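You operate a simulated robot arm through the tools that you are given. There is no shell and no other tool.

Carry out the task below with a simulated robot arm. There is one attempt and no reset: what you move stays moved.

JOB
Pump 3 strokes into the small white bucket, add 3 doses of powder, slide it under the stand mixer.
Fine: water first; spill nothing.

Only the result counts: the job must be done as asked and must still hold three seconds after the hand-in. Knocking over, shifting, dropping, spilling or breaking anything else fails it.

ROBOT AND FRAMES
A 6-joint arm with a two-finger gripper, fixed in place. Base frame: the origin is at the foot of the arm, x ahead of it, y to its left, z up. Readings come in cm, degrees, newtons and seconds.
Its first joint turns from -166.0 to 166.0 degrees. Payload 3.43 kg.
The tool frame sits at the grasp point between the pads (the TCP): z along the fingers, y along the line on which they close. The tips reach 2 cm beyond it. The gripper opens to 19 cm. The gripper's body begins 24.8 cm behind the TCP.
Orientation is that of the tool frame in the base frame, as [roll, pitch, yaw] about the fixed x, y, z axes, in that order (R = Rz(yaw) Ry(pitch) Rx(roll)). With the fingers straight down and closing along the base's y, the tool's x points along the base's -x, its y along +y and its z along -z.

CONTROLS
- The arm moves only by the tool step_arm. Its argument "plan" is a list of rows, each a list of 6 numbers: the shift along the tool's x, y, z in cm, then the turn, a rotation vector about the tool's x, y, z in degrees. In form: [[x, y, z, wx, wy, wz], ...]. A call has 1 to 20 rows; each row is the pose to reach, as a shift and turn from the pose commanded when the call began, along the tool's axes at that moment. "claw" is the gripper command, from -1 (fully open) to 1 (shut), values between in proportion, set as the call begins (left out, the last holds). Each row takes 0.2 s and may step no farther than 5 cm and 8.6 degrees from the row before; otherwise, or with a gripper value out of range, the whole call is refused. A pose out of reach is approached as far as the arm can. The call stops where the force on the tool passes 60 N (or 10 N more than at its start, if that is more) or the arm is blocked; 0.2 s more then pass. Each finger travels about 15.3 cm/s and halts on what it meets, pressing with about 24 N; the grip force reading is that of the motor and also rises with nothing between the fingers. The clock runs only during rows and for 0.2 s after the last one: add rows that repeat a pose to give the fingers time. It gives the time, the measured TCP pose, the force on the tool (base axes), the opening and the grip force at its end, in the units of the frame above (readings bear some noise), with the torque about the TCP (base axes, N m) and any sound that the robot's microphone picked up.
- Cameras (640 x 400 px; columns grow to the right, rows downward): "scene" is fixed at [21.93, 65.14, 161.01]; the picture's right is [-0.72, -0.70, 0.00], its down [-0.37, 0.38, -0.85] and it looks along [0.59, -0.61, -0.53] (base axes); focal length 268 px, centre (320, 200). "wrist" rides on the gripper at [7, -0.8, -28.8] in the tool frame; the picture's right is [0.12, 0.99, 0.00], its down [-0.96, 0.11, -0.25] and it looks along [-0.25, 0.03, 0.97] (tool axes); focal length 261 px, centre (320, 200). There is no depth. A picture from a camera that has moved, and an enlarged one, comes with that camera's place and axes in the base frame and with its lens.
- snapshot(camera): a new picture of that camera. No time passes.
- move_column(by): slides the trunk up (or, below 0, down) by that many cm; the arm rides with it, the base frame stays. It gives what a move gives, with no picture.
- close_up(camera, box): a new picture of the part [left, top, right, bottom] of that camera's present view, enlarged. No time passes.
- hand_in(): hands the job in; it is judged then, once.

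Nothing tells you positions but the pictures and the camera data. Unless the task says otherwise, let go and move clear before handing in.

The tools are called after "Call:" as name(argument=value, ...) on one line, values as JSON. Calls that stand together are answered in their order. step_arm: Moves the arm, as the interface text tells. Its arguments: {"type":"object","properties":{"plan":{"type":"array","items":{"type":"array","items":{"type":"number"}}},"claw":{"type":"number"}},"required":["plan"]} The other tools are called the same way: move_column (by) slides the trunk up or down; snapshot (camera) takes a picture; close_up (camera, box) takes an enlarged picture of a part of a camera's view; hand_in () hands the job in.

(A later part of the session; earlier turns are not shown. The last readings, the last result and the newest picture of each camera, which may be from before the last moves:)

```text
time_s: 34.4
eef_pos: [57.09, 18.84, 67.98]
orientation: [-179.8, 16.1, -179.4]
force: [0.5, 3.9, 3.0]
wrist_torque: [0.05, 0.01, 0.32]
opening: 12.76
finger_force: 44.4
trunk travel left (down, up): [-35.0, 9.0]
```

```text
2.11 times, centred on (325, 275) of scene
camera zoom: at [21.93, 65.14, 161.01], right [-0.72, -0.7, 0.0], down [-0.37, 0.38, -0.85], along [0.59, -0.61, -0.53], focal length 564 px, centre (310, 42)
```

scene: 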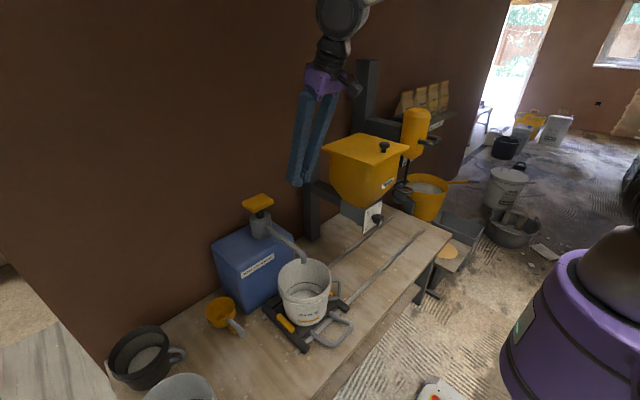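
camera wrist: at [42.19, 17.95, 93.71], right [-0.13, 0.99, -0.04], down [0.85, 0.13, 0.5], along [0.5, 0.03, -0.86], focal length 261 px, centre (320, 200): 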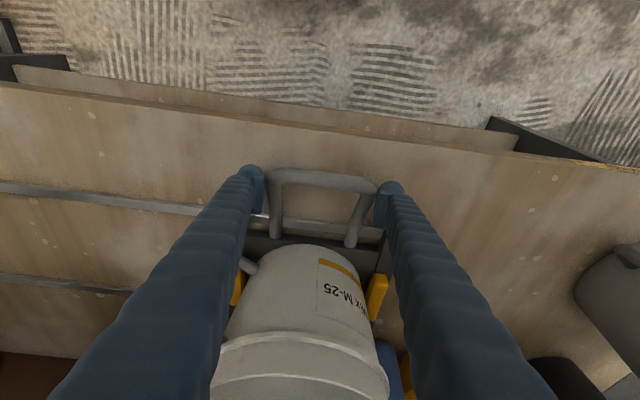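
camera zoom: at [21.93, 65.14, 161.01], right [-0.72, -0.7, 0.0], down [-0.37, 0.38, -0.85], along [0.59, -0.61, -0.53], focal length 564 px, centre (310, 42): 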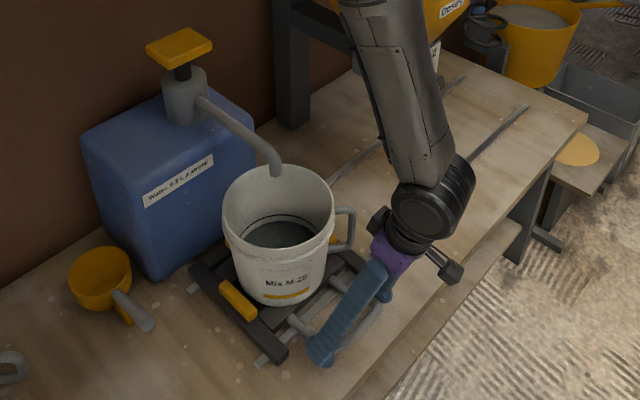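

The sled handle is held again with the body tilted back, and the spout tip (z about 91) clears the rim (about 82). I slide the sled slowly along the rails toward the hopper (−y), first half.

Call:
step_arm(plan=[[0, -0.3, 0, 0, 0, 0], [0, -0.9, 0, 0, 0, 0], [0, -1.7, 0, 0, 0, 0], [0, -2.6, 0, 0, 0, 0], [0, -3.6, 0, 0, 0, 0], [0.05, -4.6, 0, 0, 0, 0], [0.06, -5.6, 0, 0, 0, 0], [0.08, -6.6, 0, 0, 0, 0], [0.09, -7.6, 0, 0, 0, 0], [0.1, -8.6, 0, 0, 0, 0], [0.11, -9.6, 0, 0, 0, 0], [0.12, -10.6, 0, 0, 0, 0], [0.13, -11.6, 0, 0, 0, 0], [0.14, -12.6, 0, 0, 0, 0], [0.16, -13.6, 0, 0, 0, 0], [0.17, -14.6, 0, 0, 0, 0], [0.18, -15.5, 0, 0, 0, 0], [0.19, -16.2, 0, 0, 0, 0], [0.19, -16.7, 0, 0, 0, 0], [0.2, -17.0, 0, 0, 0, 0]], claw=0)

Call:
snapshot(camera="wrist")

Call:
snapshot(camera="scene")

```text
time_s: 38.6
eef_pos: [56.92, 1.74, 67.97]
orientation: [-179.8, 16.2, -179.4]
force: [3.5, -0.1, 27.6]
wrist_torque: [0.2, 0.01, 0.39]
opening: 12.79
finger_force: 44.8
trunk travel left (down, up): [-35.0, 9.0]
```

```text
taken
camera wrist: at [42.16, 0.94, 93.7], right [-0.13, 0.99, -0.04], down [0.85, 0.13, 0.51], along [0.51, 0.03, -0.86], focal length 261 px, centre (320, 200)
```

wrist: 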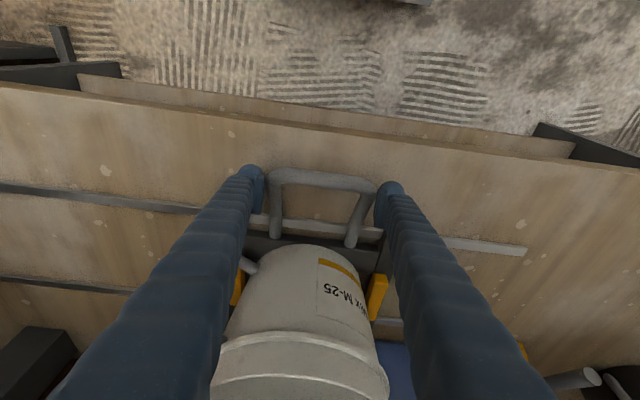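

```text
taken
```

scene: 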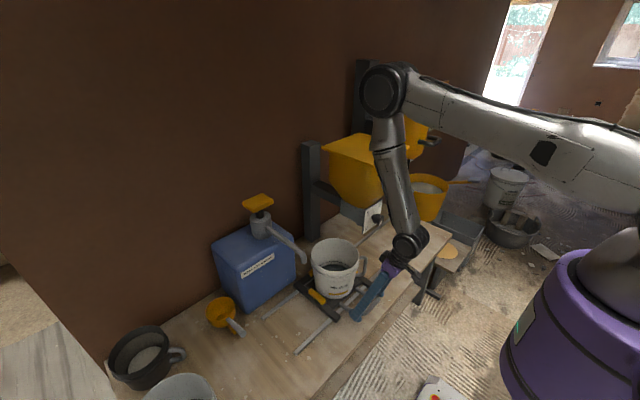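

The sled slides freely, but there's a 28 N vertical load from a slight height drift. I raise a hair to relieve it and then continue the slide toward the hopper.

Call:
step_arm(plan=[[0.02, 0, -0.06, 0, 0, 0], [0.02, 0, -0.06, 0, 0, 0]], claw=0)

Call:
step_arm(plan=[[0, -0.3, 0, 0, 0, 0], [0.01, -0.9, 0, 0, 0, 0], [0.02, -1.7, 0, 0, 0, 0], [0.03, -2.6, 0, 0, 0, 0], [0.04, -3.6, -0.01, 0, 0, 0], [0.05, -4.6, -0.01, 0, 0, 0], [0.06, -5.6, -0.02, 0, 0, 0], [0.08, -6.6, -0.02, 0, 0, 0], [0.09, -7.6, -0.02, 0, 0, 0], [0.1, -8.6, -0.03, 0, 0, 0], [0.11, -9.6, -0.03, 0, 0, 0], [0.12, -10.6, -0.03, 0, 0, 0], [0.13, -11.6, -0.04, 0, 0, 0], [0.14, -12.6, -0.04, 0, 0, 0], [0.16, -13.6, -0.04, 0, 0, 0], [0.17, -14.6, -0.05, 0, 0, 0], [0.18, -15.5, -0.05, 0, 0, 0], [0.19, -16.2, -0.05, 0, 0, 0], [0.19, -16.7, -0.05, 0, 0, 0], [0.2, -17.0, -0.05, 0, 0, 0]], claw=0)

Call:
snapshot(camera="scene")

Call:
snapshot(camera="wrist")

```text
time_s: 39.2
eef_pos: [57.03, 1.77, 68.02]
orientation: [-179.8, 16.1, -179.3]
force: [4.6, 0.5, 15.5]
wrist_torque: [-0.12, -0.04, 0.43]
opening: 12.79
finger_force: 45.3
trunk travel left (down, up): [-35.0, 9.0]
```

```text
time_s: 43.4
eef_pos: [56.82, -15.2, 68.2]
orientation: [-179.8, 16.1, -179.3]
force: [-6.4, -5.0, 3.5]
wrist_torque: [0.85, 0.3, 0.83]
opening: 12.69
finger_force: 44.8
trunk travel left (down, up): [-35.0, 9.0]
```

```text
taken
```

scene: 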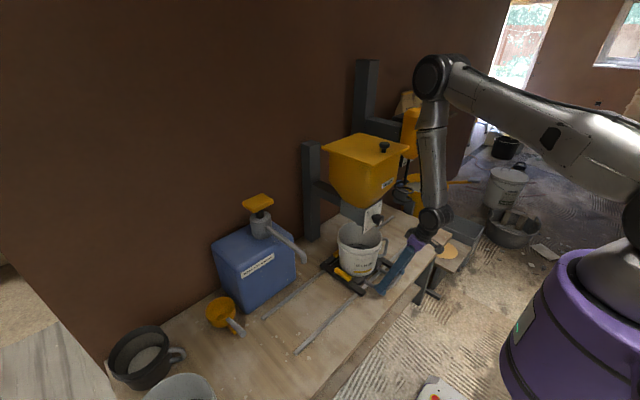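

```text
taken
camera wrist: at [42.12, -16.07, 93.89], right [-0.13, 0.99, -0.04], down [0.85, 0.13, 0.5], along [0.5, 0.03, -0.86], focal length 261 px, centre (320, 200)
```

wrist: 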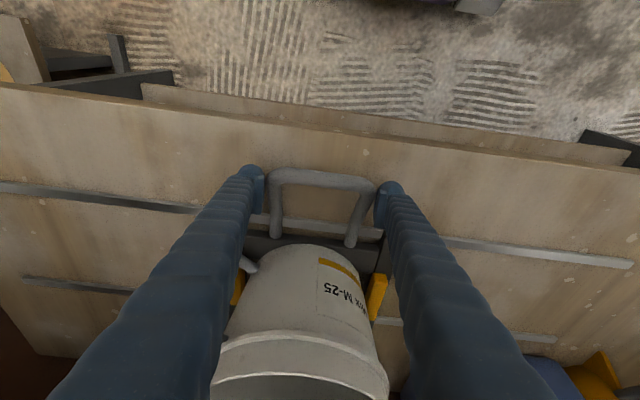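

Call:
close_up(camera="scene", box=[310, 170, 430, 300])

Call:
close_up(camera="scene", box=[335, 190, 395, 240])

```text
3.08 times, centred on (370, 235) of scene
camera zoom: at [21.93, 65.14, 161.01], right [-0.72, -0.7, 0.0], down [-0.37, 0.38, -0.85], along [0.59, -0.61, -0.53], focal length 824 px, centre (166, 92)
```

zoom: 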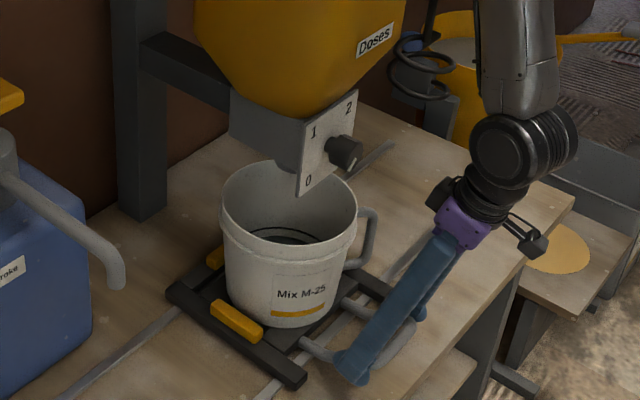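

```text
8.00 times, centred on (365, 215) of scene
camera zoom: at [21.93, 65.14, 161.01], right [-0.72, -0.7, 0.0], down [-0.37, 0.38, -0.85], along [0.59, -0.61, -0.53], focal length 2144 px, centre (-40, 80)
```

zoom: 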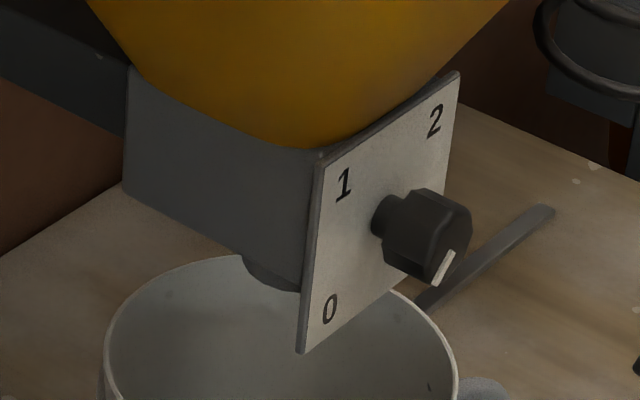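

The bucket rim is centred at y of about −15.2, while the hopper outlet sits near y of about −16.4, x of about 75. I slide the last 1.2 cm, relieving the lateral load.

Call:
step_arm(plan=[[0, -0.3, 0, 0, 0, 0], [0, -0.6, 0, 0, 0, 0], [0, -0.9, 0.05, 0, 0, 0], [0, -1.2, 0.1, 0, 0, 0], [0, -1.2, 0.1, 0, 0, 0]], claw=0)

Call:
close_up(camera="scene", box=[310, 170, 430, 300])

```text
time_s: 44.6
eef_pos: [56.84, -16.59, 68.31]
orientation: [-179.8, 16.2, -179.3]
force: [-8.6, 3.8, 35.1]
wrist_torque: [0.48, 0.99, -0.85]
opening: 12.71
finger_force: 45.1
trunk travel left (down, up): [-35.0, 9.0]
```

```text
3.08 times, centred on (370, 235) of scene
camera zoom: at [21.93, 65.14, 161.01], right [-0.72, -0.7, 0.0], down [-0.37, 0.38, -0.85], along [0.59, -0.61, -0.53], focal length 824 px, centre (166, 92)
```

zoom: 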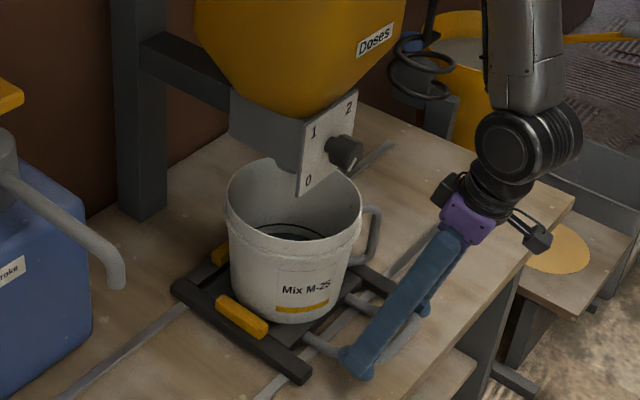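

The bucket is centred under the outlet (y of about −16.6). I ease off the vertical load, release the handle gently and rise straight back out.

Call:
step_arm(plan=[[0, 0, -0.1, 0, 0, 0], [0, 0, -0.2, 0, 0, 0], [0, 0, -0.2, 0, 0, 0]], claw=0)

Call:
step_arm(plan=[[0, 0, 0, 0, 0, 0], [0, 0, 0, 0, 0, 0]], claw=-0.5)

Call:
close_up(camera="scene", box=[310, 170, 430, 300])

Call:
snapshot(camera="wrist")

```text
time_s: 45.4
eef_pos: [56.89, -16.36, 68.09]
orientation: [-179.8, 15.9, -179.3]
force: [-1.9, 2.7, -4.6]
wrist_torque: [-0.8, -0.82, -0.15]
opening: 12.71
finger_force: 45.2
trunk travel left (down, up): [-35.0, 9.0]
```

```text
time_s: 46.0
eef_pos: [56.84, -16.49, 68.23]
orientation: [-179.8, 16.1, -179.4]
force: [-0.1, 0.1, 0.1]
wrist_torque: [0.01, -0.03, -0.01]
opening: 14.26
finger_force: 0.1
trunk travel left (down, up): [-35.0, 9.0]
```

```text
3.08 times, centred on (370, 235) of scene
camera zoom: at [21.93, 65.14, 161.01], right [-0.72, -0.7, 0.0], down [-0.37, 0.38, -0.85], along [0.59, -0.61, -0.53], focal length 824 px, centre (166, 92)
```

zoom: 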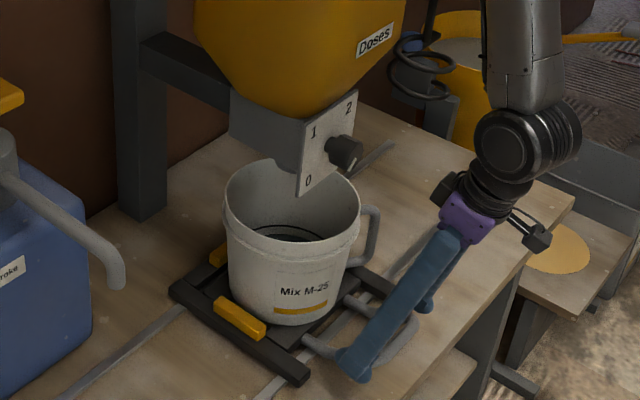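

```text
taken
camera wrist: at [42.17, -17.25, 93.95], right [-0.13, 0.99, -0.04], down [0.85, 0.13, 0.5], along [0.5, 0.03, -0.86], focal length 261 px, centre (320, 200)
```

wrist: 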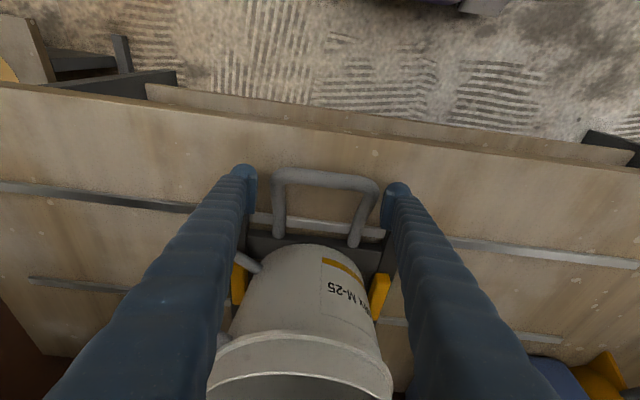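

Released: the handle sits at y of about −16.0 with the bucket still well centred under the outlet. I retreat along the tool axis, away from the handle.

Call:
step_arm(plan=[[0, 0, -1, 0, 0, 0], [0, 0, -3, 0, 0, 0], [0, 0, -6, 0, 0, 0], [0, 0, -9, 0, 0, 0], [0, 0, -12, 0, 0, 0], [0, 0, -15, 0, 0, 0], [0, 0, -15, 0, 0, 0]], claw=-0.5)

Call:
snapshot(camera="wrist")

```text
time_s: 47.6
eef_pos: [52.77, -16.47, 82.76]
orientation: [-179.8, 16.1, -179.3]
force: [-0.2, -0.3, 0.5]
wrist_torque: [-0.02, 0.01, 0.0]
opening: 14.24
finger_force: 0.1
trunk travel left (down, up): [-35.0, 9.0]
```

```text
taken
camera wrist: at [38.03, -17.26, 108.46], right [-0.13, 0.99, -0.04], down [0.85, 0.13, 0.5], along [0.5, 0.03, -0.86], focal length 261 px, centre (320, 200)
```

wrist: 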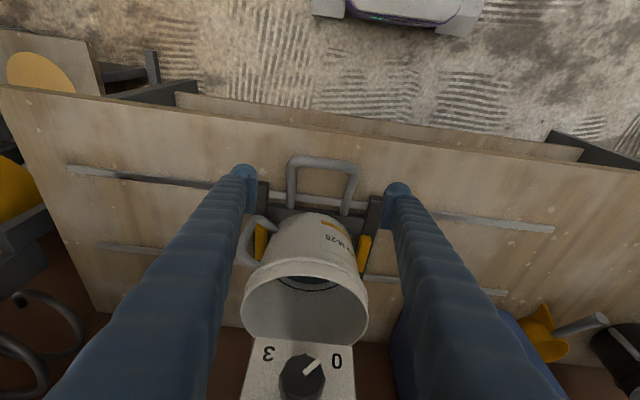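

The knob is at about (66.1, −16.1, 94.8), pointer on 0. I now raise the gripper in front of it and pitch it up toward horizontal in stages, narrowing the fingers to about 8 cm.

Call:
step_arm(plan=[[-1.0, 0, -1.0, 0, -4.4, 0], [-2.05, 0, -1.9, 0, -8.8, 0], [-3.1, 0.1, -2.9, 0, -13.2, 0], [-4.1, 0.1, -3.8, 0, -17.6, 0], [-5.1, 0.1, -4.8, 0, -22, 0], [-6.15, 0.1, -5.7, 0, -26.4, 0], [-7.2, 0.2, -6.7, 0, -30.8, 0], [-8.2, 0.2, -7.6, 0, -35.2, 0], [-9.2, 0.2, -8.6, 0, -39.6, 0], [-10.25, 0.2, -9.5, 0, -44, 0], [-10.25, 0.2, -9.5, 0, -44, 0]], claw=0.158)

Call:
snapshot(camera="wrist")

Call:
snapshot(camera="scene")

```text
time_s: 50.0
eef_pos: [62.76, -18.79, 91.31]
orientation: [-179.8, 60.2, -179.1]
force: [-0.2, -0.3, -0.4]
wrist_torque: [0.02, 0.0, -0.03]
opening: 8.03
finger_force: 0.0
out of reach, approached as far as the arm can: row 3, 4, 5, 6, 7, 8, 9, 10, 11
trunk travel left (down, up): [-35.0, 9.0]
```

```text
taken
camera wrist: at [34.34, -19.9, 99.52], right [-0.07, 0.99, -0.11], down [0.26, 0.12, 0.96], along [0.96, 0.04, -0.27], focal length 261 px, centre (320, 200)
```

wrist: 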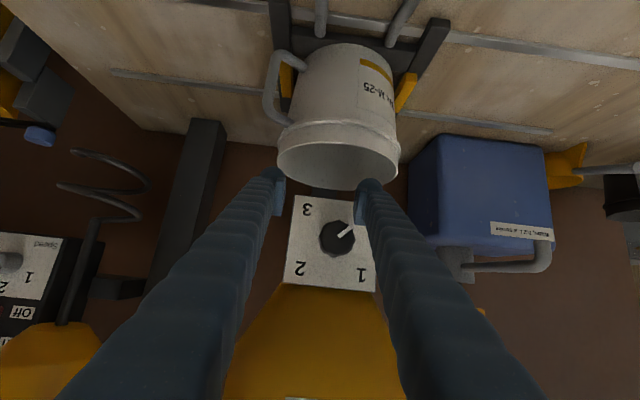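

```text
taken
```

scene: 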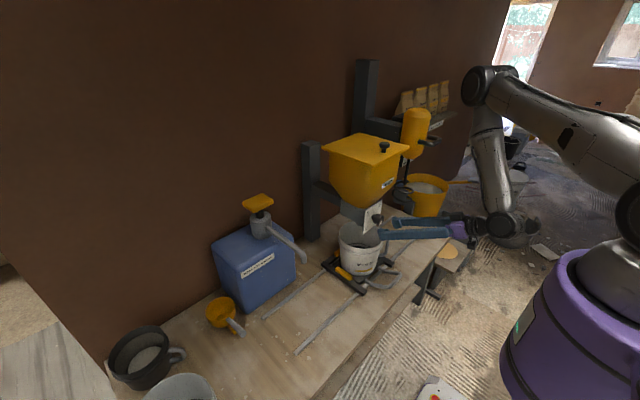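

The arm ran into its inner reach limit here, stopping near (62.8, −18.8, 91.3) with no contact. I'll back off toward the earlier tilt, then raise the trunk to give the arm more room.

Call:
step_arm(plan=[[0, 0, 0, 0, 4, 0], [0, 0, 0, 0, 8, 0]], claw=0.158)

```text
time_s: 50.6
eef_pos: [63.31, -19.17, 90.98]
orientation: [-179.7, 52.0, -179.1]
force: [-0.4, -0.5, -0.7]
wrist_torque: [-0.05, 0.01, -0.08]
opening: 8.02
finger_force: 0.1
out of reach, approached as far as the arm can: row 1, 2
trunk travel left (down, up): [-35.0, 9.0]
```

The commanded pose is still the unreachable one, so I dip below the knob and shift sideways (−y), where the arm has more room, before changing pitch.

Call:
step_arm(plan=[[1.2, 0, 0.9, 0, 0, 0], [2.4, 0, 1.8, 0, 0, 0], [3.6, -0.5, 2.8, 0, 0, 0], [4.74, -1.5, 3.68, 0, 0, 0], [4.74, -3.5, 3.68, 0, 0, 0], [4.74, -5.5, 3.68, 0, 0, 0], [4.74, -7.5, 3.68, 0, 0, 0], [4.74, -9.5, 3.68, 0, 0, 0], [4.74, -11.5, 3.68, 0, 0, 0], [4.74, -13.5, 3.68, 0, 0, 0], [4.74, -15.5, 3.68, 0, 0, 0], [4.74, -16, 3.68, 0, 0, 0]], claw=0.158)

Call:
snapshot(camera="wrist")

Call:
snapshot(camera="scene")

```text
time_s: 53.2
eef_pos: [63.56, -35.31, 85.1]
orientation: [-179.7, 52.0, -179.1]
force: [0.3, -0.4, -0.2]
wrist_torque: [0.03, -0.02, 0.0]
opening: 7.98
finger_force: 0.1
trunk travel left (down, up): [-35.0, 9.0]
```

```text
taken
camera wrist: at [36.41, -36.32, 97.19], right [-0.08, 0.99, -0.1], down [0.39, 0.12, 0.91], along [0.92, 0.04, -0.4], focal length 261 px, centre (320, 200)
```

wrist: 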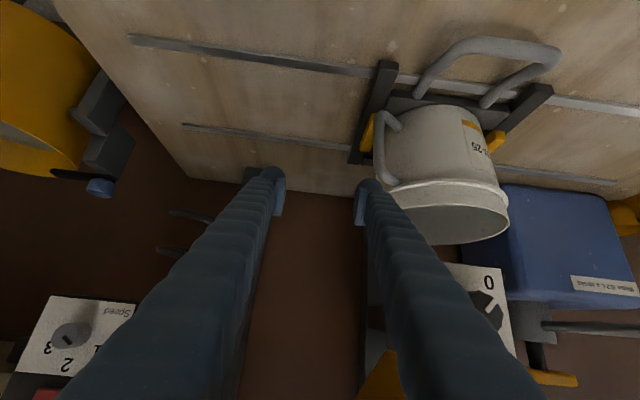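

```text
taken
```

scene: 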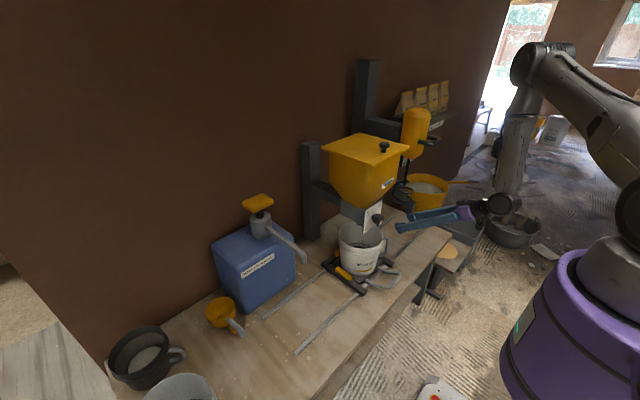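

The arm is clear beside the hopper at (63.6, −35.3, 85). I back off 5 cm in x, then raise the trunk by 9 cm.

Call:
step_arm(plan=[[1.0, 0, -1.3, 0, 0, 0], [2.0, 0, -2.6, 0, 0, 0], [3.07, 0, -3.95, 0, 0, 0], [3.07, 0, -3.95, 0, 0, 0]], claw=0.158)

Call:
move_column(by=9)

```text
time_s: 54.2
eef_pos: [58.55, -35.41, 85.02]
orientation: [-179.8, 52.1, -179.1]
force: [0.7, 0.2, -0.1]
wrist_torque: [0.01, -0.01, 0.02]
opening: 7.99
finger_force: 0.1
trunk travel left (down, up): [-35.0, 9.0]
```

```text
time_s: 55.5
eef_pos: [58.58, -35.37, 93.98]
orientation: [-179.6, 52.1, -179.2]
force: [-0.1, 0.1, -0.3]
wrist_torque: [0.0, 0.01, -0.01]
opening: 8.0
finger_force: 0.0
trunk travel left (down, up): [-44.0, 0.0]
```

Trunk raised. Now I rotate the tool to horizontal (pointing at the wall) in place.

Call:
step_arm(plan=[[0, 0, 0, 0, -4.7, 0], [0, 0, 0, 0, -9.4, 0], [0, 0, 0, 0, -14.1, 0], [0, 0, 0, 0, -18.8, 0], [0, 0, 0, 0, -23.5, 0], [0, 0, 0, 0, -28.2, 0], [0, 0, 0, 0, -32.9, 0], [0, 0, 0, 0, -37.8, 0], [0, 0, 0, 0, -37.8, 0]], claw=0.158)

Call:
snapshot(camera="wrist")

Call:
snapshot(camera="scene")

```text
time_s: 57.5
eef_pos: [58.67, -35.37, 93.96]
orientation: [-101.8, 89.8, -101.1]
force: [-0.6, -0.3, 0.3]
wrist_torque: [0.01, 0.0, 0.01]
opening: 7.98
finger_force: 0.1
trunk travel left (down, up): [-44.0, 0.0]
```

```text
taken
camera wrist: at [29.69, -36.48, 87.03], right [-0.01, 0.99, -0.12], down [-0.25, 0.12, 0.96], along [0.97, 0.04, 0.24], focal length 261 px, centre (320, 200)
```

wrist: 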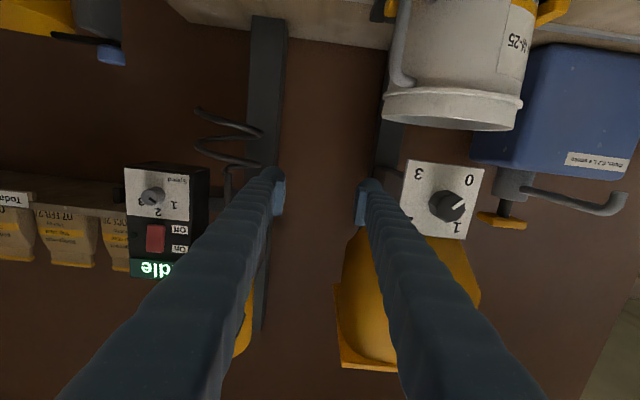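

```text
taken
```

scene: 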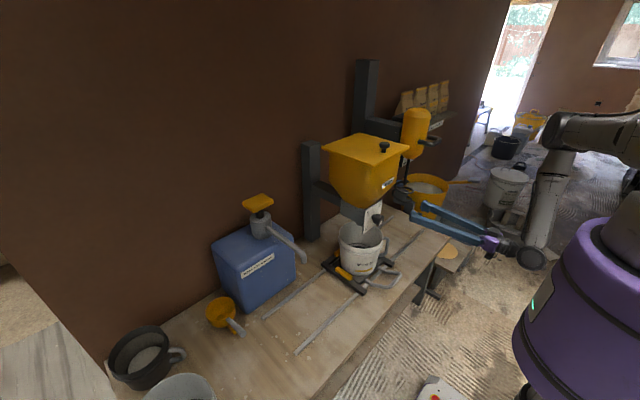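

The tool is horizontal and the dial is visible (the image is upside-down), pointer on 0. There's a notice on the shelf near the mixer, so I'll zoom in on that and on the dial.

Call:
close_up(camera="wrist", box=[0, 160, 210, 290])

Call:
close_up(camera="wrist", box=[380, 140, 500, 260])

Call:
close_up(camera="scene", box=[385, 75, 455, 145])

```text
3.05 times, centred on (105, 225) of wrist
camera zoom: at [29.69, -36.48, 87.03], right [-0.01, 0.99, -0.12], down [-0.25, 0.12, 0.96], along [0.97, 0.04, 0.24], focal length 794 px, centre (975, 124)
```

zoom: 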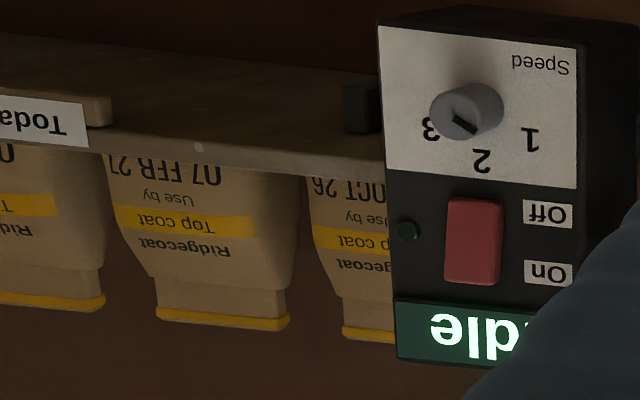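

```text
3.33 times, centred on (440, 200) of wrist
camera zoom: at [29.69, -36.48, 87.03], right [-0.01, 0.99, -0.12], down [-0.25, 0.12, 0.96], along [0.97, 0.04, 0.24], focal length 869 px, centre (-80, 200)
```

zoom: 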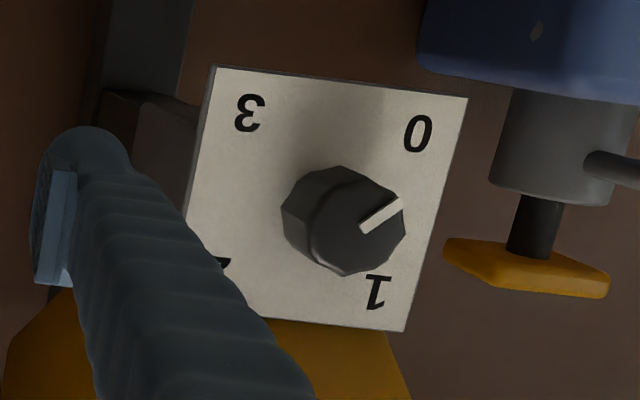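

```text
5.71 times, centred on (420, 110) of scene
camera zoom: at [21.93, 65.14, 161.01], right [-0.72, -0.7, 0.0], down [-0.37, 0.38, -0.85], along [0.59, -0.61, -0.53], focal length 1531 px, centre (-251, 714)
```

zoom: 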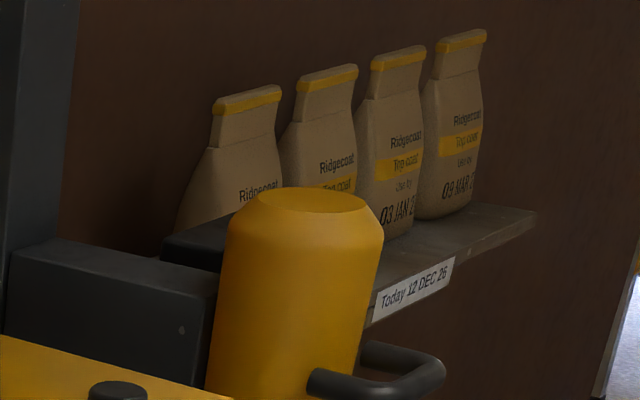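

Nothing else there matters for this job (bags, dates and the mixer showing "Idle"). Before going to the knob, I pre-rotate the gripper −135° about its axis in free space, to have the full 270° clockwise turn available.

Call:
step_arm(plan=[[0, 0, 0, 0, 0, -8], [0, 0, 0, 0, 0, -16], [0, 0, 0, 0, 0, -24], [0, 0, 0, 0, 0, -32], [0, 0, 0, 0, 0, -40], [0, 0, 0, 0, 0, -48], [0, 0, 0, 0, 0, -56], [0, 0, 0, 0, 0, -64], [0, 0, 0, 0, 0, -72], [0, 0, 0, 0, 0, -80], [0, 0, 0, 0, 0, -88], [0, 0, 0, 0, 0, -96], [0, 0, 0, 0, 0, -104], [0, 0, 0, 0, 0, -112], [0, 0, 0, 0, 0, -120], [0, 0, 0, 0, 0, -128], [0, 0, 0, 0, 0, -135], [0, 0, 0, 0, 0, -135]], claw=0.158)

Call:
snapshot(camera="wrist")

Call:
snapshot(camera="scene")

```text
time_s: 61.2
eef_pos: [58.48, -35.31, 93.98]
orientation: [-90.0, -45.3, -89.1]
force: [-1.1, -1.0, 0.5]
wrist_torque: [0.0, -0.01, 0.04]
opening: 7.99
finger_force: 0.0
trunk travel left (down, up): [-44.0, 0.0]
```

```text
taken
camera wrist: at [29.77, -39.92, 99.69], right [0.01, -0.79, -0.61], down [-0.26, 0.59, -0.76], along [0.97, 0.16, -0.2], focal length 261 px, centre (320, 200)
```

wrist: 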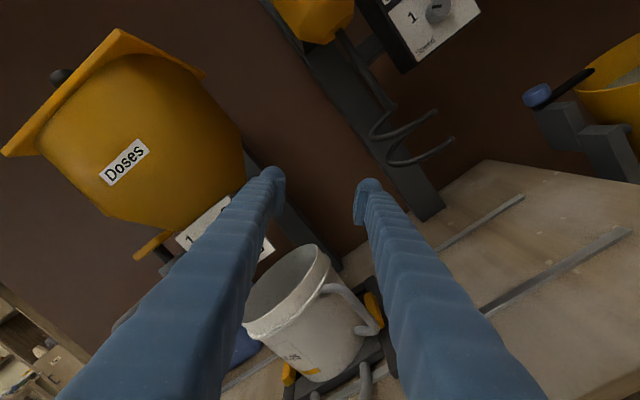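

```text
taken
```

scene: 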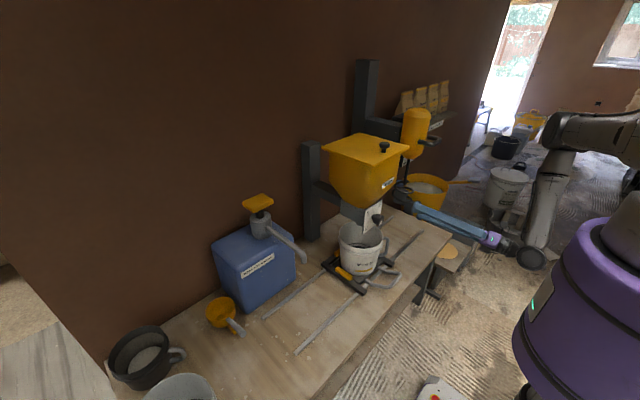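

Pre-rotation worked. To be sure the full sweep is available before gripping anything, I test the whole +270° sweep here in free air.

Call:
step_arm(plan=[[0, 0, 0, 0, 0, 8], [0, 0, 0, 0, 0, 16], [0, 0, 0, 0, 0, 24], [0, 0, 0, 0, 0, 32], [0, 0, 0, 0, 0, 40], [0, 0, 0, 0, 0, 48], [0, 0, 0, 0, 0, 56], [0, 0, 0, 0, 0, 64], [0, 0, 0, 0, 0, 72], [0, 0, 0, 0, 0, 80], [0, 0, 0, 0, 0, 88], [0, 0, 0, 0, 0, 96], [0, 0, 0, 0, 0, 104], [0, 0, 0, 0, 0, 112], [0, 0, 0, 0, 0, 120], [0, 0, 0, 0, 0, 128], [0, 0, 0, 0, 0, 136], [0, 0, 0, 0, 0, 144], [0, 0, 0, 0, 0, 150], [0, 0, 0, 0, 0, 150]], claw=0.158)

Call:
step_arm(plan=[[0, 0, 0, 0, 0, 8], [0, 0, 0, 0, 0, 16], [0, 0, 0, 0, 0, 24], [0, 0, 0, 0, 0, 32], [0, 0, 0, 0, 0, 40], [0, 0, 0, 0, 0, 48], [0, 0, 0, 0, 0, 56], [0, 0, 0, 0, 0, 64], [0, 0, 0, 0, 0, 72], [0, 0, 0, 0, 0, 80], [0, 0, 0, 0, 0, 88], [0, 0, 0, 0, 0, 96], [0, 0, 0, 0, 0, 104], [0, 0, 0, 0, 0, 112], [0, 0, 0, 0, 0, 120], [0, 0, 0, 0, 0, 120]], claw=0.158)

```text
time_s: 65.5
eef_pos: [58.63, -35.4, 93.96]
orientation: [90.4, 75.2, 91.0]
force: [-0.7, 0.0, -0.3]
wrist_torque: [0.03, -0.01, -0.01]
opening: 7.99
finger_force: 0.2
trunk travel left (down, up): [-44.0, 0.0]
```

```text
time_s: 68.8
eef_pos: [58.38, -35.39, 93.94]
orientation: [90.0, -44.9, 90.6]
force: [0.1, 0.3, 0.4]
wrist_torque: [-0.03, -0.01, 0.02]
opening: 7.99
finger_force: 0.0
trunk travel left (down, up): [-44.0, 0.0]
```

The full 270° sweep is available. I rotate back to the −135° start.

Call:
step_arm(plan=[[0, 0, 0, 0, 0, -8.5], [0, 0, 0, 0, 0, -17], [0, 0, 0, 0, 0, -25.5], [0, 0, 0, 0, 0, -34], [0, 0, 0, 0, 0, -42.5], [0, 0, 0, 0, 0, -51], [0, 0, 0, 0, 0, -59.5], [0, 0, 0, 0, 0, -68], [0, 0, 0, 0, 0, -76.5], [0, 0, 0, 0, 0, -85], [0, 0, 0, 0, 0, -93.5], [0, 0, 0, 0, 0, -102], [0, 0, 0, 0, 0, -110.5], [0, 0, 0, 0, 0, -119], [0, 0, 0, 0, 0, -127.5], [0, 0, 0, 0, 0, -135], [0, 0, 0, 0, 0, -135]], claw=0.158)

Call:
step_arm(plan=[[0, 0, 0, 0, 0, -8.5], [0, 0, 0, 0, 0, -17], [0, 0, 0, 0, 0, -25.5], [0, 0, 0, 0, 0, -34], [0, 0, 0, 0, 0, -42.5], [0, 0, 0, 0, 0, -51], [0, 0, 0, 0, 0, -59.5], [0, 0, 0, 0, 0, -68], [0, 0, 0, 0, 0, -76.5], [0, 0, 0, 0, 0, -85], [0, 0, 0, 0, 0, -93.5], [0, 0, 0, 0, 0, -102], [0, 0, 0, 0, 0, -110.5], [0, 0, 0, 0, 0, -119], [0, 0, 0, 0, 0, -127.5], [0, 0, 0, 0, 0, -135], [0, 0, 0, 0, 0, -135]], claw=0.158)

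```text
time_s: 72.5
eef_pos: [58.53, -35.39, 93.86]
orientation: [-110.4, 89.7, -109.7]
force: [-0.7, 0.2, 0.1]
wrist_torque: [-0.02, -0.01, 0.01]
opening: 8.01
finger_force: 0.1
trunk travel left (down, up): [-44.0, 0.0]
```

```text
time_s: 76.0
eef_pos: [58.45, -35.43, 94.02]
orientation: [-90.0, -45.3, -89.2]
force: [0.1, -0.6, -0.7]
wrist_torque: [-0.01, -0.03, 0.02]
opening: 7.99
finger_force: 0.1
trunk travel left (down, up): [-44.0, 0.0]
```

Back at the −135° start. I move sideways to just in front of the knob (TCP x 62, tips about 2 cm short of it).

Call:
step_arm(plan=[[-1.62, -1.78, 0.3, 0, 0, 0], [-3.24, -3.56, 0.5, 0, 0, 0], [-4.86, -5.34, 0.8, 0, 0, 0], [-6.5, -7.12, 1.2, 0, 0, 0], [-8.1, -8.9, 1.7, 0, 0, 0], [-9.7, -10.7, 2.4, 0, 0, 0], [-11.35, -12.46, 3.1, 0, 0, 0], [-12.97, -14.24, 3.82, 0, 0, 0], [-12.97, -14.24, 3.82, 0, 0, 0]], claw=0.158)

Call:
snapshot(camera="wrist")

Call:
close_up(camera="scene", box=[310, 150, 460, 290])

```text
time_s: 78.0
eef_pos: [62.22, -19.29, 94.08]
orientation: [-91.0, -45.0, -87.0]
force: [0.1, -0.9, 0.1]
wrist_torque: [0.01, -0.03, -0.02]
opening: 8.02
finger_force: 0.1
out of reach, approached as far as the arm can: row 5, 6, 7, 8, 9
trunk travel left (down, up): [-44.0, 0.0]
```

```text
taken
camera wrist: at [33.74, -24.65, 100.1], right [0.02, -0.79, -0.62], down [-0.28, 0.59, -0.76], along [0.96, 0.19, -0.21], focal length 261 px, centre (320, 200)
```

wrist: 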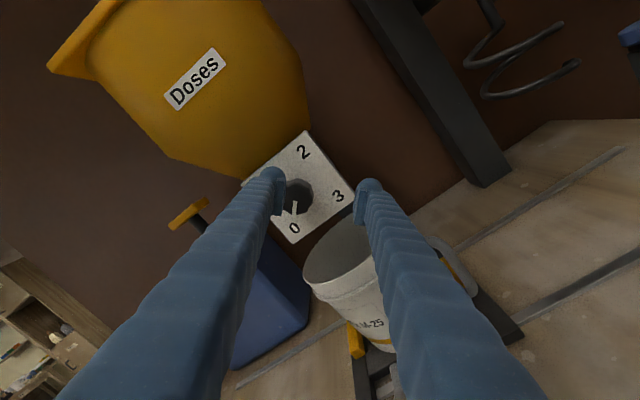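

```text
2.86 times, centred on (385, 220) of scene
camera zoom: at [21.93, 65.14, 161.01], right [-0.72, -0.7, 0.0], down [-0.37, 0.38, -0.85], along [0.59, -0.61, -0.53], focal length 766 px, centre (134, 143)
```

zoom: 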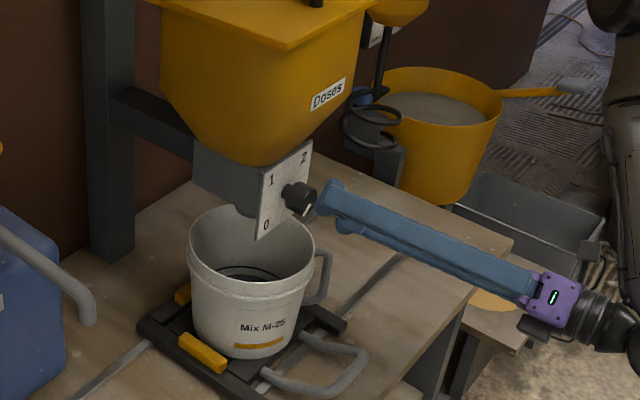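

The sideways approach hit the inner reach limit again at (62.2, −19.3). The grasp pose itself, farther out at x of about 66 with the tool yawed about 5°, should be just inside reach. I open to 12 cm so the fingers pass well around the knob, and move diagonally closer to check.

Call:
step_arm(plan=[[0, 0, 0, 0.8, -0.5, 0], [0, 0, 0, 1.6, -0.9, 0], [-0.3, -0.5, 0.5, 2.4, -1.4, 0], [-0.6, -1.0, 1.0, 2.4, -1.4, 0], [-0.85, -1.5, 1.6, 2.4, -1.4, 0], [-1.1, -2.02, 2.16, 2.4, -1.4, 0], [-1.1, -2.02, 2.16, 2.4, -1.4, 0]], claw=-0.263)

Call:
snapshot(camera="wrist")

Call:
close_up(camera="scene", box=[330, 170, 430, 260])

```text
time_s: 79.7
eef_pos: [64.05, -18.41, 94.58]
orientation: [-89.5, -45.2, -86.3]
force: [-0.4, 0.9, -0.6]
wrist_torque: [-0.04, 0.03, -0.03]
opening: 11.99
finger_force: 0.1
out of reach, approached as far as the arm can: row 1, 5, 6, 7
trunk travel left (down, up): [-44.0, 0.0]
```

```text
taken
camera wrist: at [35.62, -24.58, 100.02], right [0.06, -0.79, -0.62], down [-0.29, 0.58, -0.77], along [0.96, 0.22, -0.19], focal length 261 px, centre (320, 200)
```

wrist: 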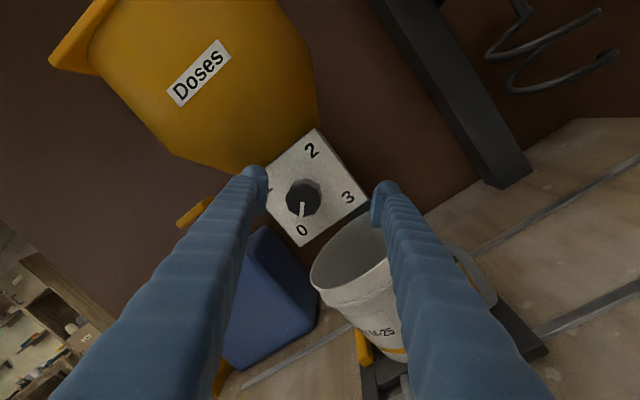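

```text
4.44 times, centred on (380, 215) of scene
camera zoom: at [21.93, 65.14, 161.01], right [-0.72, -0.7, 0.0], down [-0.37, 0.38, -0.85], along [0.59, -0.61, -0.53], focal length 1191 px, centre (53, 133)
```

zoom: 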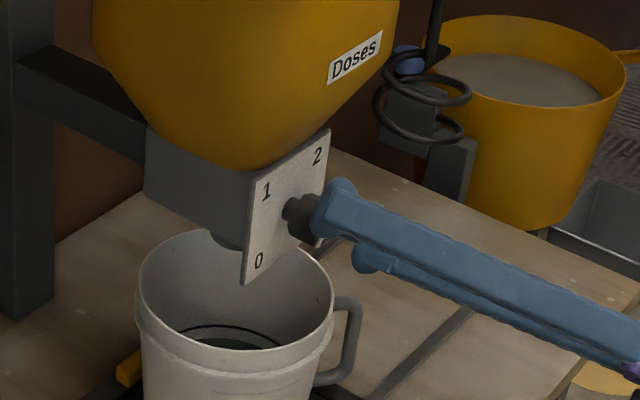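

I'm now at (64.05, −18.4, 94.6), nearly aligned. I zoom in on the knob to pin down its centre before the final approach.

Call:
close_up(camera="wrist", box=[250, 120, 400, 260])

```text
2.86 times, centred on (325, 190) of wrist
camera zoom: at [35.62, -24.58, 100.02], right [0.06, -0.79, -0.62], down [-0.29, 0.58, -0.77], along [0.96, 0.22, -0.19], focal length 745 px, centre (306, 229)
```

zoom: 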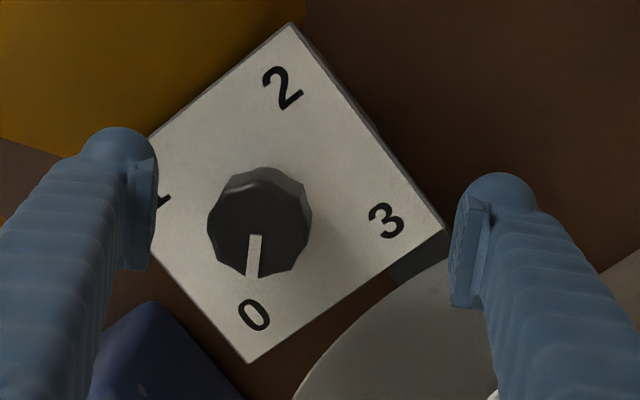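

The knob centre works out at y −15.9, z 95.2, face at x of about 65.9, diameter about 4 cm. I yaw a little more for reach, centre laterally on the knob, then advance around it with the fingers wide open.

Call:
step_arm(plan=[[0, 0, 0, 1.1, -1.35, 0], [0, 0, 0, 2.2, -2.7, 0], [-0.4, -0.7, 0.3, 2.2, -2.7, 0], [-0.8, -1.4, 0.6, 2.2, -2.7, 0], [-1.21, -2.08, 1.0, 2.2, -2.7, 0], [-1.21, -2.08, 1.0, 2.2, -2.7, 0]], claw=-0.263)

Call:
close_up(camera="wrist", box=[250, 120, 400, 260])

```text
time_s: 81.0
eef_pos: [64.93, -15.84, 95.06]
orientation: [-89.7, -45.2, -83.5]
force: [-1.0, -0.6, 0.4]
wrist_torque: [0.02, 0.0, -0.05]
opening: 11.98
finger_force: 0.0
trunk travel left (down, up): [-44.0, 0.0]
```

```text
2.86 times, centred on (325, 190) of wrist
camera zoom: at [36.86, -23.47, 100.63], right [0.1, -0.78, -0.61], down [-0.31, 0.56, -0.77], along [0.94, 0.27, -0.19], focal length 745 px, centre (306, 229)
```

zoom: 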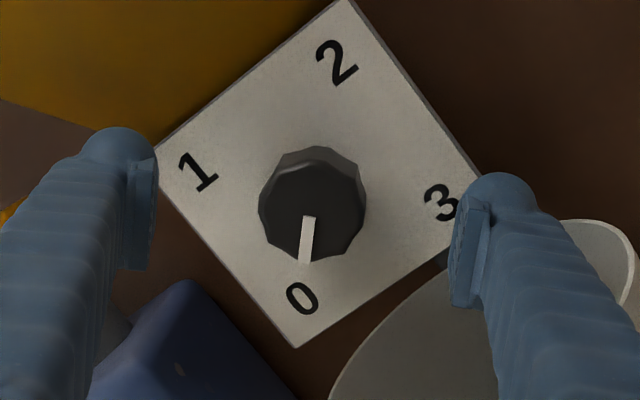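

Centred on the knob within about 1 mm and within reach. I advance 1.4 cm straight in so the pads straddle the knob.

Call:
step_arm(plan=[[0.03, 0.03, 0.35, 0, 0, 0], [0.05, 0.06, 0.7, 0, 0, 0], [0.08, 0.09, 1.05, 0, 0, 0], [0.11, 0.12, 1.39, 0, 0, 0], [0.11, 0.12, 1.39, 0, 0, 0]], claw=-0.263)

Call:
snapshot(camera="wrist")

Call:
close_up(camera="scene", box=[340, 180, 420, 250])

```text
time_s: 82.2
eef_pos: [66.36, -15.85, 95.06]
orientation: [-89.7, -45.2, -83.3]
force: [0.5, -0.6, 0.2]
wrist_torque: [0.03, -0.02, -0.01]
opening: 12.01
finger_force: 0.1
trunk travel left (down, up): [-44.0, 0.0]
```

```text
taken
camera wrist: at [38.24, -23.53, 100.63], right [0.1, -0.78, -0.61], down [-0.31, 0.56, -0.77], along [0.94, 0.27, -0.19], focal length 261 px, centre (320, 200)
```

wrist: 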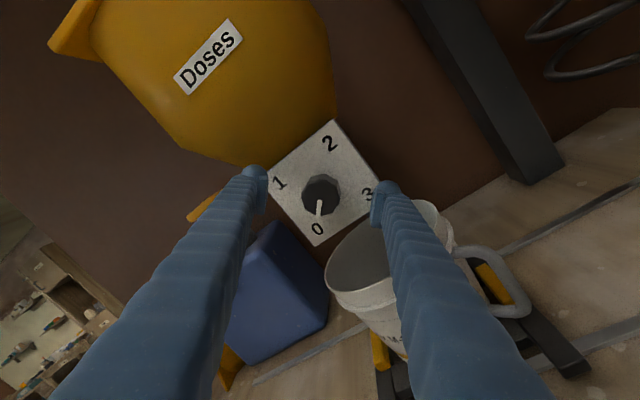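

```text
5.71 times, centred on (380, 215) of scene
camera zoom: at [21.93, 65.14, 161.01], right [-0.72, -0.7, 0.0], down [-0.37, 0.38, -0.85], along [0.59, -0.61, -0.53], focal length 1531 px, centre (-23, 114)
```

zoom: 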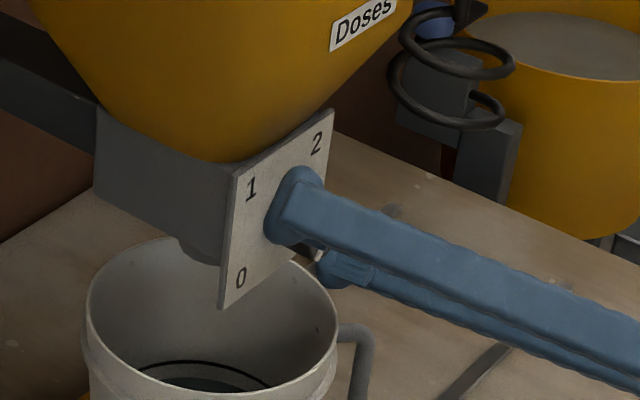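

The fingers straddle the knob with no contact. I close on it in two steps.

Call:
step_arm(plan=[[0, 0, 0, 0, 0, 0], [0, 0, 0, 0, 0, 0], [0, 0, 0, 0, 0, 0]], claw=0.42)

Call:
step_arm(plan=[[0, 0, 0, 0, 0, 0], [0, 0, 0, 0, 0, 0], [0, 0, 0, 0, 0, 0]], claw=1)

Call:
close_up(camera="wrist", box=[250, 120, 400, 260])

```text
time_s: 83.0
eef_pos: [66.32, -15.93, 95.1]
orientation: [-89.8, -45.2, -83.4]
force: [-0.4, 0.4, 0.2]
wrist_torque: [-0.04, -0.01, 0.03]
opening: 5.49
finger_force: 0.0
trunk travel left (down, up): [-44.0, 0.0]
```

```text
time_s: 83.8
eef_pos: [66.32, -16.07, 95.08]
orientation: [-89.9, -45.1, -83.4]
force: [-1.5, -8.5, -10.6]
wrist_torque: [0.1, 0.27, -0.55]
opening: 4.26
finger_force: 44.9
trunk travel left (down, up): [-44.0, 0.0]
```

```text
2.86 times, centred on (325, 190) of wrist
camera zoom: at [38.26, -23.59, 100.58], right [0.09, -0.78, -0.62], down [-0.31, 0.56, -0.76], along [0.94, 0.27, -0.19], focal length 745 px, centre (306, 229)
```

zoom: 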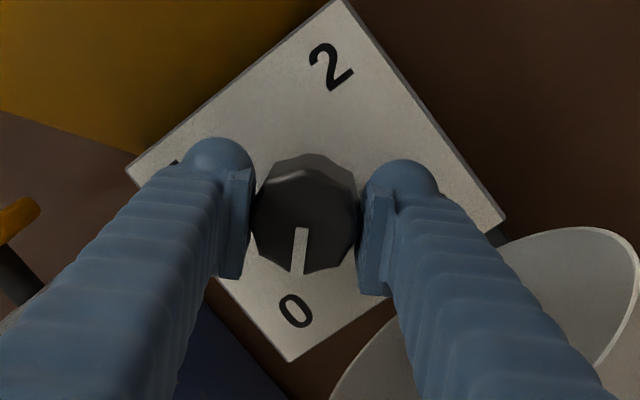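

The knob is gripped (4.26 cm) with a slight side load, so I shift about 2 mm to centre on its axis before turning.

Call:
step_arm(plan=[[0, 0.1, 0, 0, 0, 0], [0, 0.2, 0, 0, 0, 0], [0, 0.2, 0, 0, 0, 0]], claw=1)

```text
time_s: 84.7
eef_pos: [66.36, -16.04, 95.13]
orientation: [-89.6, -45.2, -83.5]
force: [-12.6, -0.5, -2.9]
wrist_torque: [0.14, 0.32, -0.24]
opening: 4.25
finger_force: 46.0
trunk travel left (down, up): [-44.0, 0.0]
```

The side load is nearly gone. I turn clockwise 45° first and check that the pointer follows.

Call:
step_arm(plan=[[0, 0, 0, 0, 0, 5], [0, 0, 0, 0, 0, 10], [0, 0, 0, 0, 0, 15], [0, 0, 0, 0, 0, 20], [0, 0, 0, 0, 0, 25], [0, 0, 0, 0, 0, 30], [0, 0, 0, 0, 0, 35], [0, 0, 0, 0, 0, 40], [0, 0, 0, 0, 0, 45]], claw=1)

Call:
close_up(camera="wrist", box=[250, 120, 400, 260])

Call:
close_up(camera="scene", box=[320, 180, 420, 290])

```text
time_s: 86.7
eef_pos: [66.4, -15.94, 95.18]
orientation: [-89.7, -0.2, -83.1]
force: [0.5, 6.8, 15.7]
wrist_torque: [-0.03, -0.12, 0.2]
opening: 4.16
finger_force: 45.0
trunk travel left (down, up): [-44.0, 0.0]
```

```text
2.86 times, centred on (325, 190) of wrist
camera zoom: at [38.6, -26.28, 95.87], right [0.02, -0.12, -0.99], down [-0.36, 0.93, -0.12], along [0.93, 0.36, -0.02], focal length 745 px, centre (306, 229)
```

zoom: 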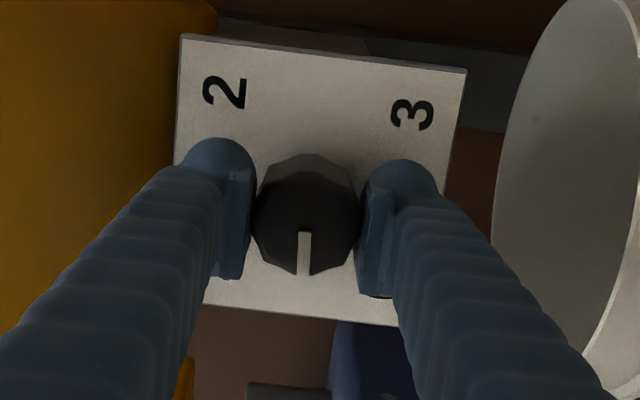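

```text
3.64 times, centred on (370, 235) of scene
camera zoom: at [21.93, 65.14, 161.01], right [-0.72, -0.7, 0.0], down [-0.37, 0.38, -0.85], along [0.59, -0.61, -0.53], focal length 974 px, centre (138, 73)
```

zoom: 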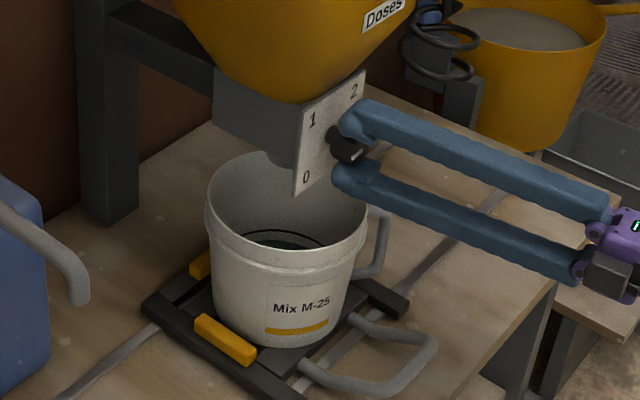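

The pointer follows the gripper exactly (45°). I continue to the "1" mark with a tiny centring correction and watch for powder.

Call:
step_arm(plan=[[0, -0.1, 0, 0, 0, 5], [0, -0.1, 0, 0, 0, 10], [0, -0.1, 0, 0, 0, 15], [0, -0.1, 0, 0, 0, 20], [0, -0.1, 0, 0, 0, 25], [0, -0.1, 0, 0, 0, 30], [0, -0.1, 0, 0, 0, 35], [0, -0.1, 0, 0, 0, 40], [0, -0.1, 0, 0, 0, 45], [0, -0.1, 0, 0, 0, 45]], claw=1)

Call:
close_up(camera="wrist", box=[250, 120, 400, 260])

Call:
close_up(camera="scene", box=[320, 180, 420, 290])

```text
time_s: 88.8
eef_pos: [66.32, -16.03, 95.21]
orientation: [-89.6, 44.8, -83.1]
force: [-0.3, -9.7, 11.5]
wrist_torque: [0.01, -0.27, -0.4]
opening: 4.12
finger_force: 44.6
trunk travel left (down, up): [-44.0, 0.0]
```

```text
2.86 times, centred on (325, 190) of wrist
camera zoom: at [38.43, -24.89, 90.69], right [-0.07, 0.61, -0.79], down [-0.34, 0.73, 0.6], along [0.94, 0.31, 0.16], focal length 745 px, centre (306, 229)
```

zoom: 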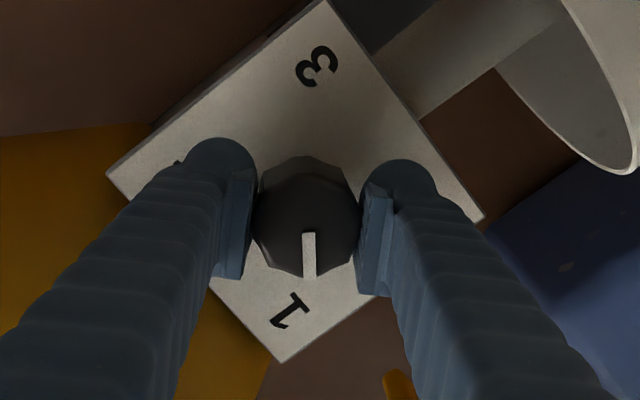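

```text
3.64 times, centred on (370, 235) of scene
camera zoom: at [21.93, 65.14, 161.01], right [-0.72, -0.7, 0.0], down [-0.37, 0.38, -0.85], along [0.59, -0.61, -0.53], focal length 974 px, centre (138, 73)
```

zoom: 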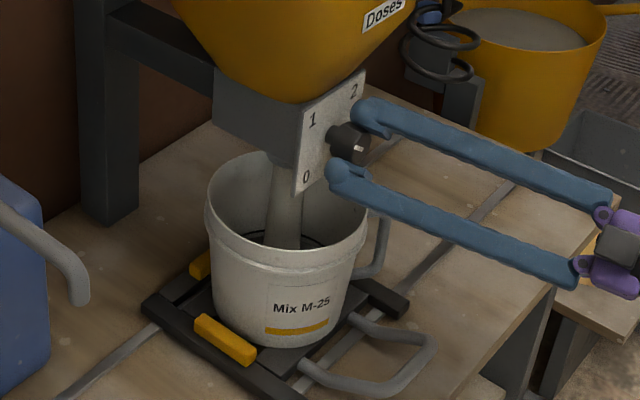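

Powder is now falling into the bucket with the dial at 1. I hold and watch to see whether it stops by itself after one dose.

Call:
step_arm(plan=[[0, 0, 0, 0, 0, 0], [0, 0, 0, 0, 0, 0], [0, 0, 0, 0, 0, 0]], claw=1)

Call:
close_up(camera="scene", box=[320, 180, 420, 290])

```text
time_s: 89.7
eef_pos: [66.35, -16.1, 95.05]
orientation: [-89.6, 44.8, -83.0]
force: [-1.8, -13.2, 11.1]
wrist_torque: [0.01, -0.14, -0.54]
opening: 4.12
finger_force: 45.6
trunk travel left (down, up): [-44.0, 0.0]
```

```text
3.64 times, centred on (370, 235) of scene
camera zoom: at [21.93, 65.14, 161.01], right [-0.72, -0.7, 0.0], down [-0.37, 0.38, -0.85], along [0.59, -0.61, -0.53], focal length 974 px, centre (138, 73)
```

zoom: 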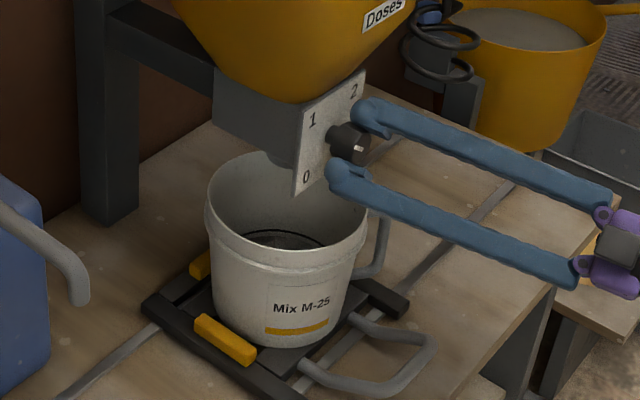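

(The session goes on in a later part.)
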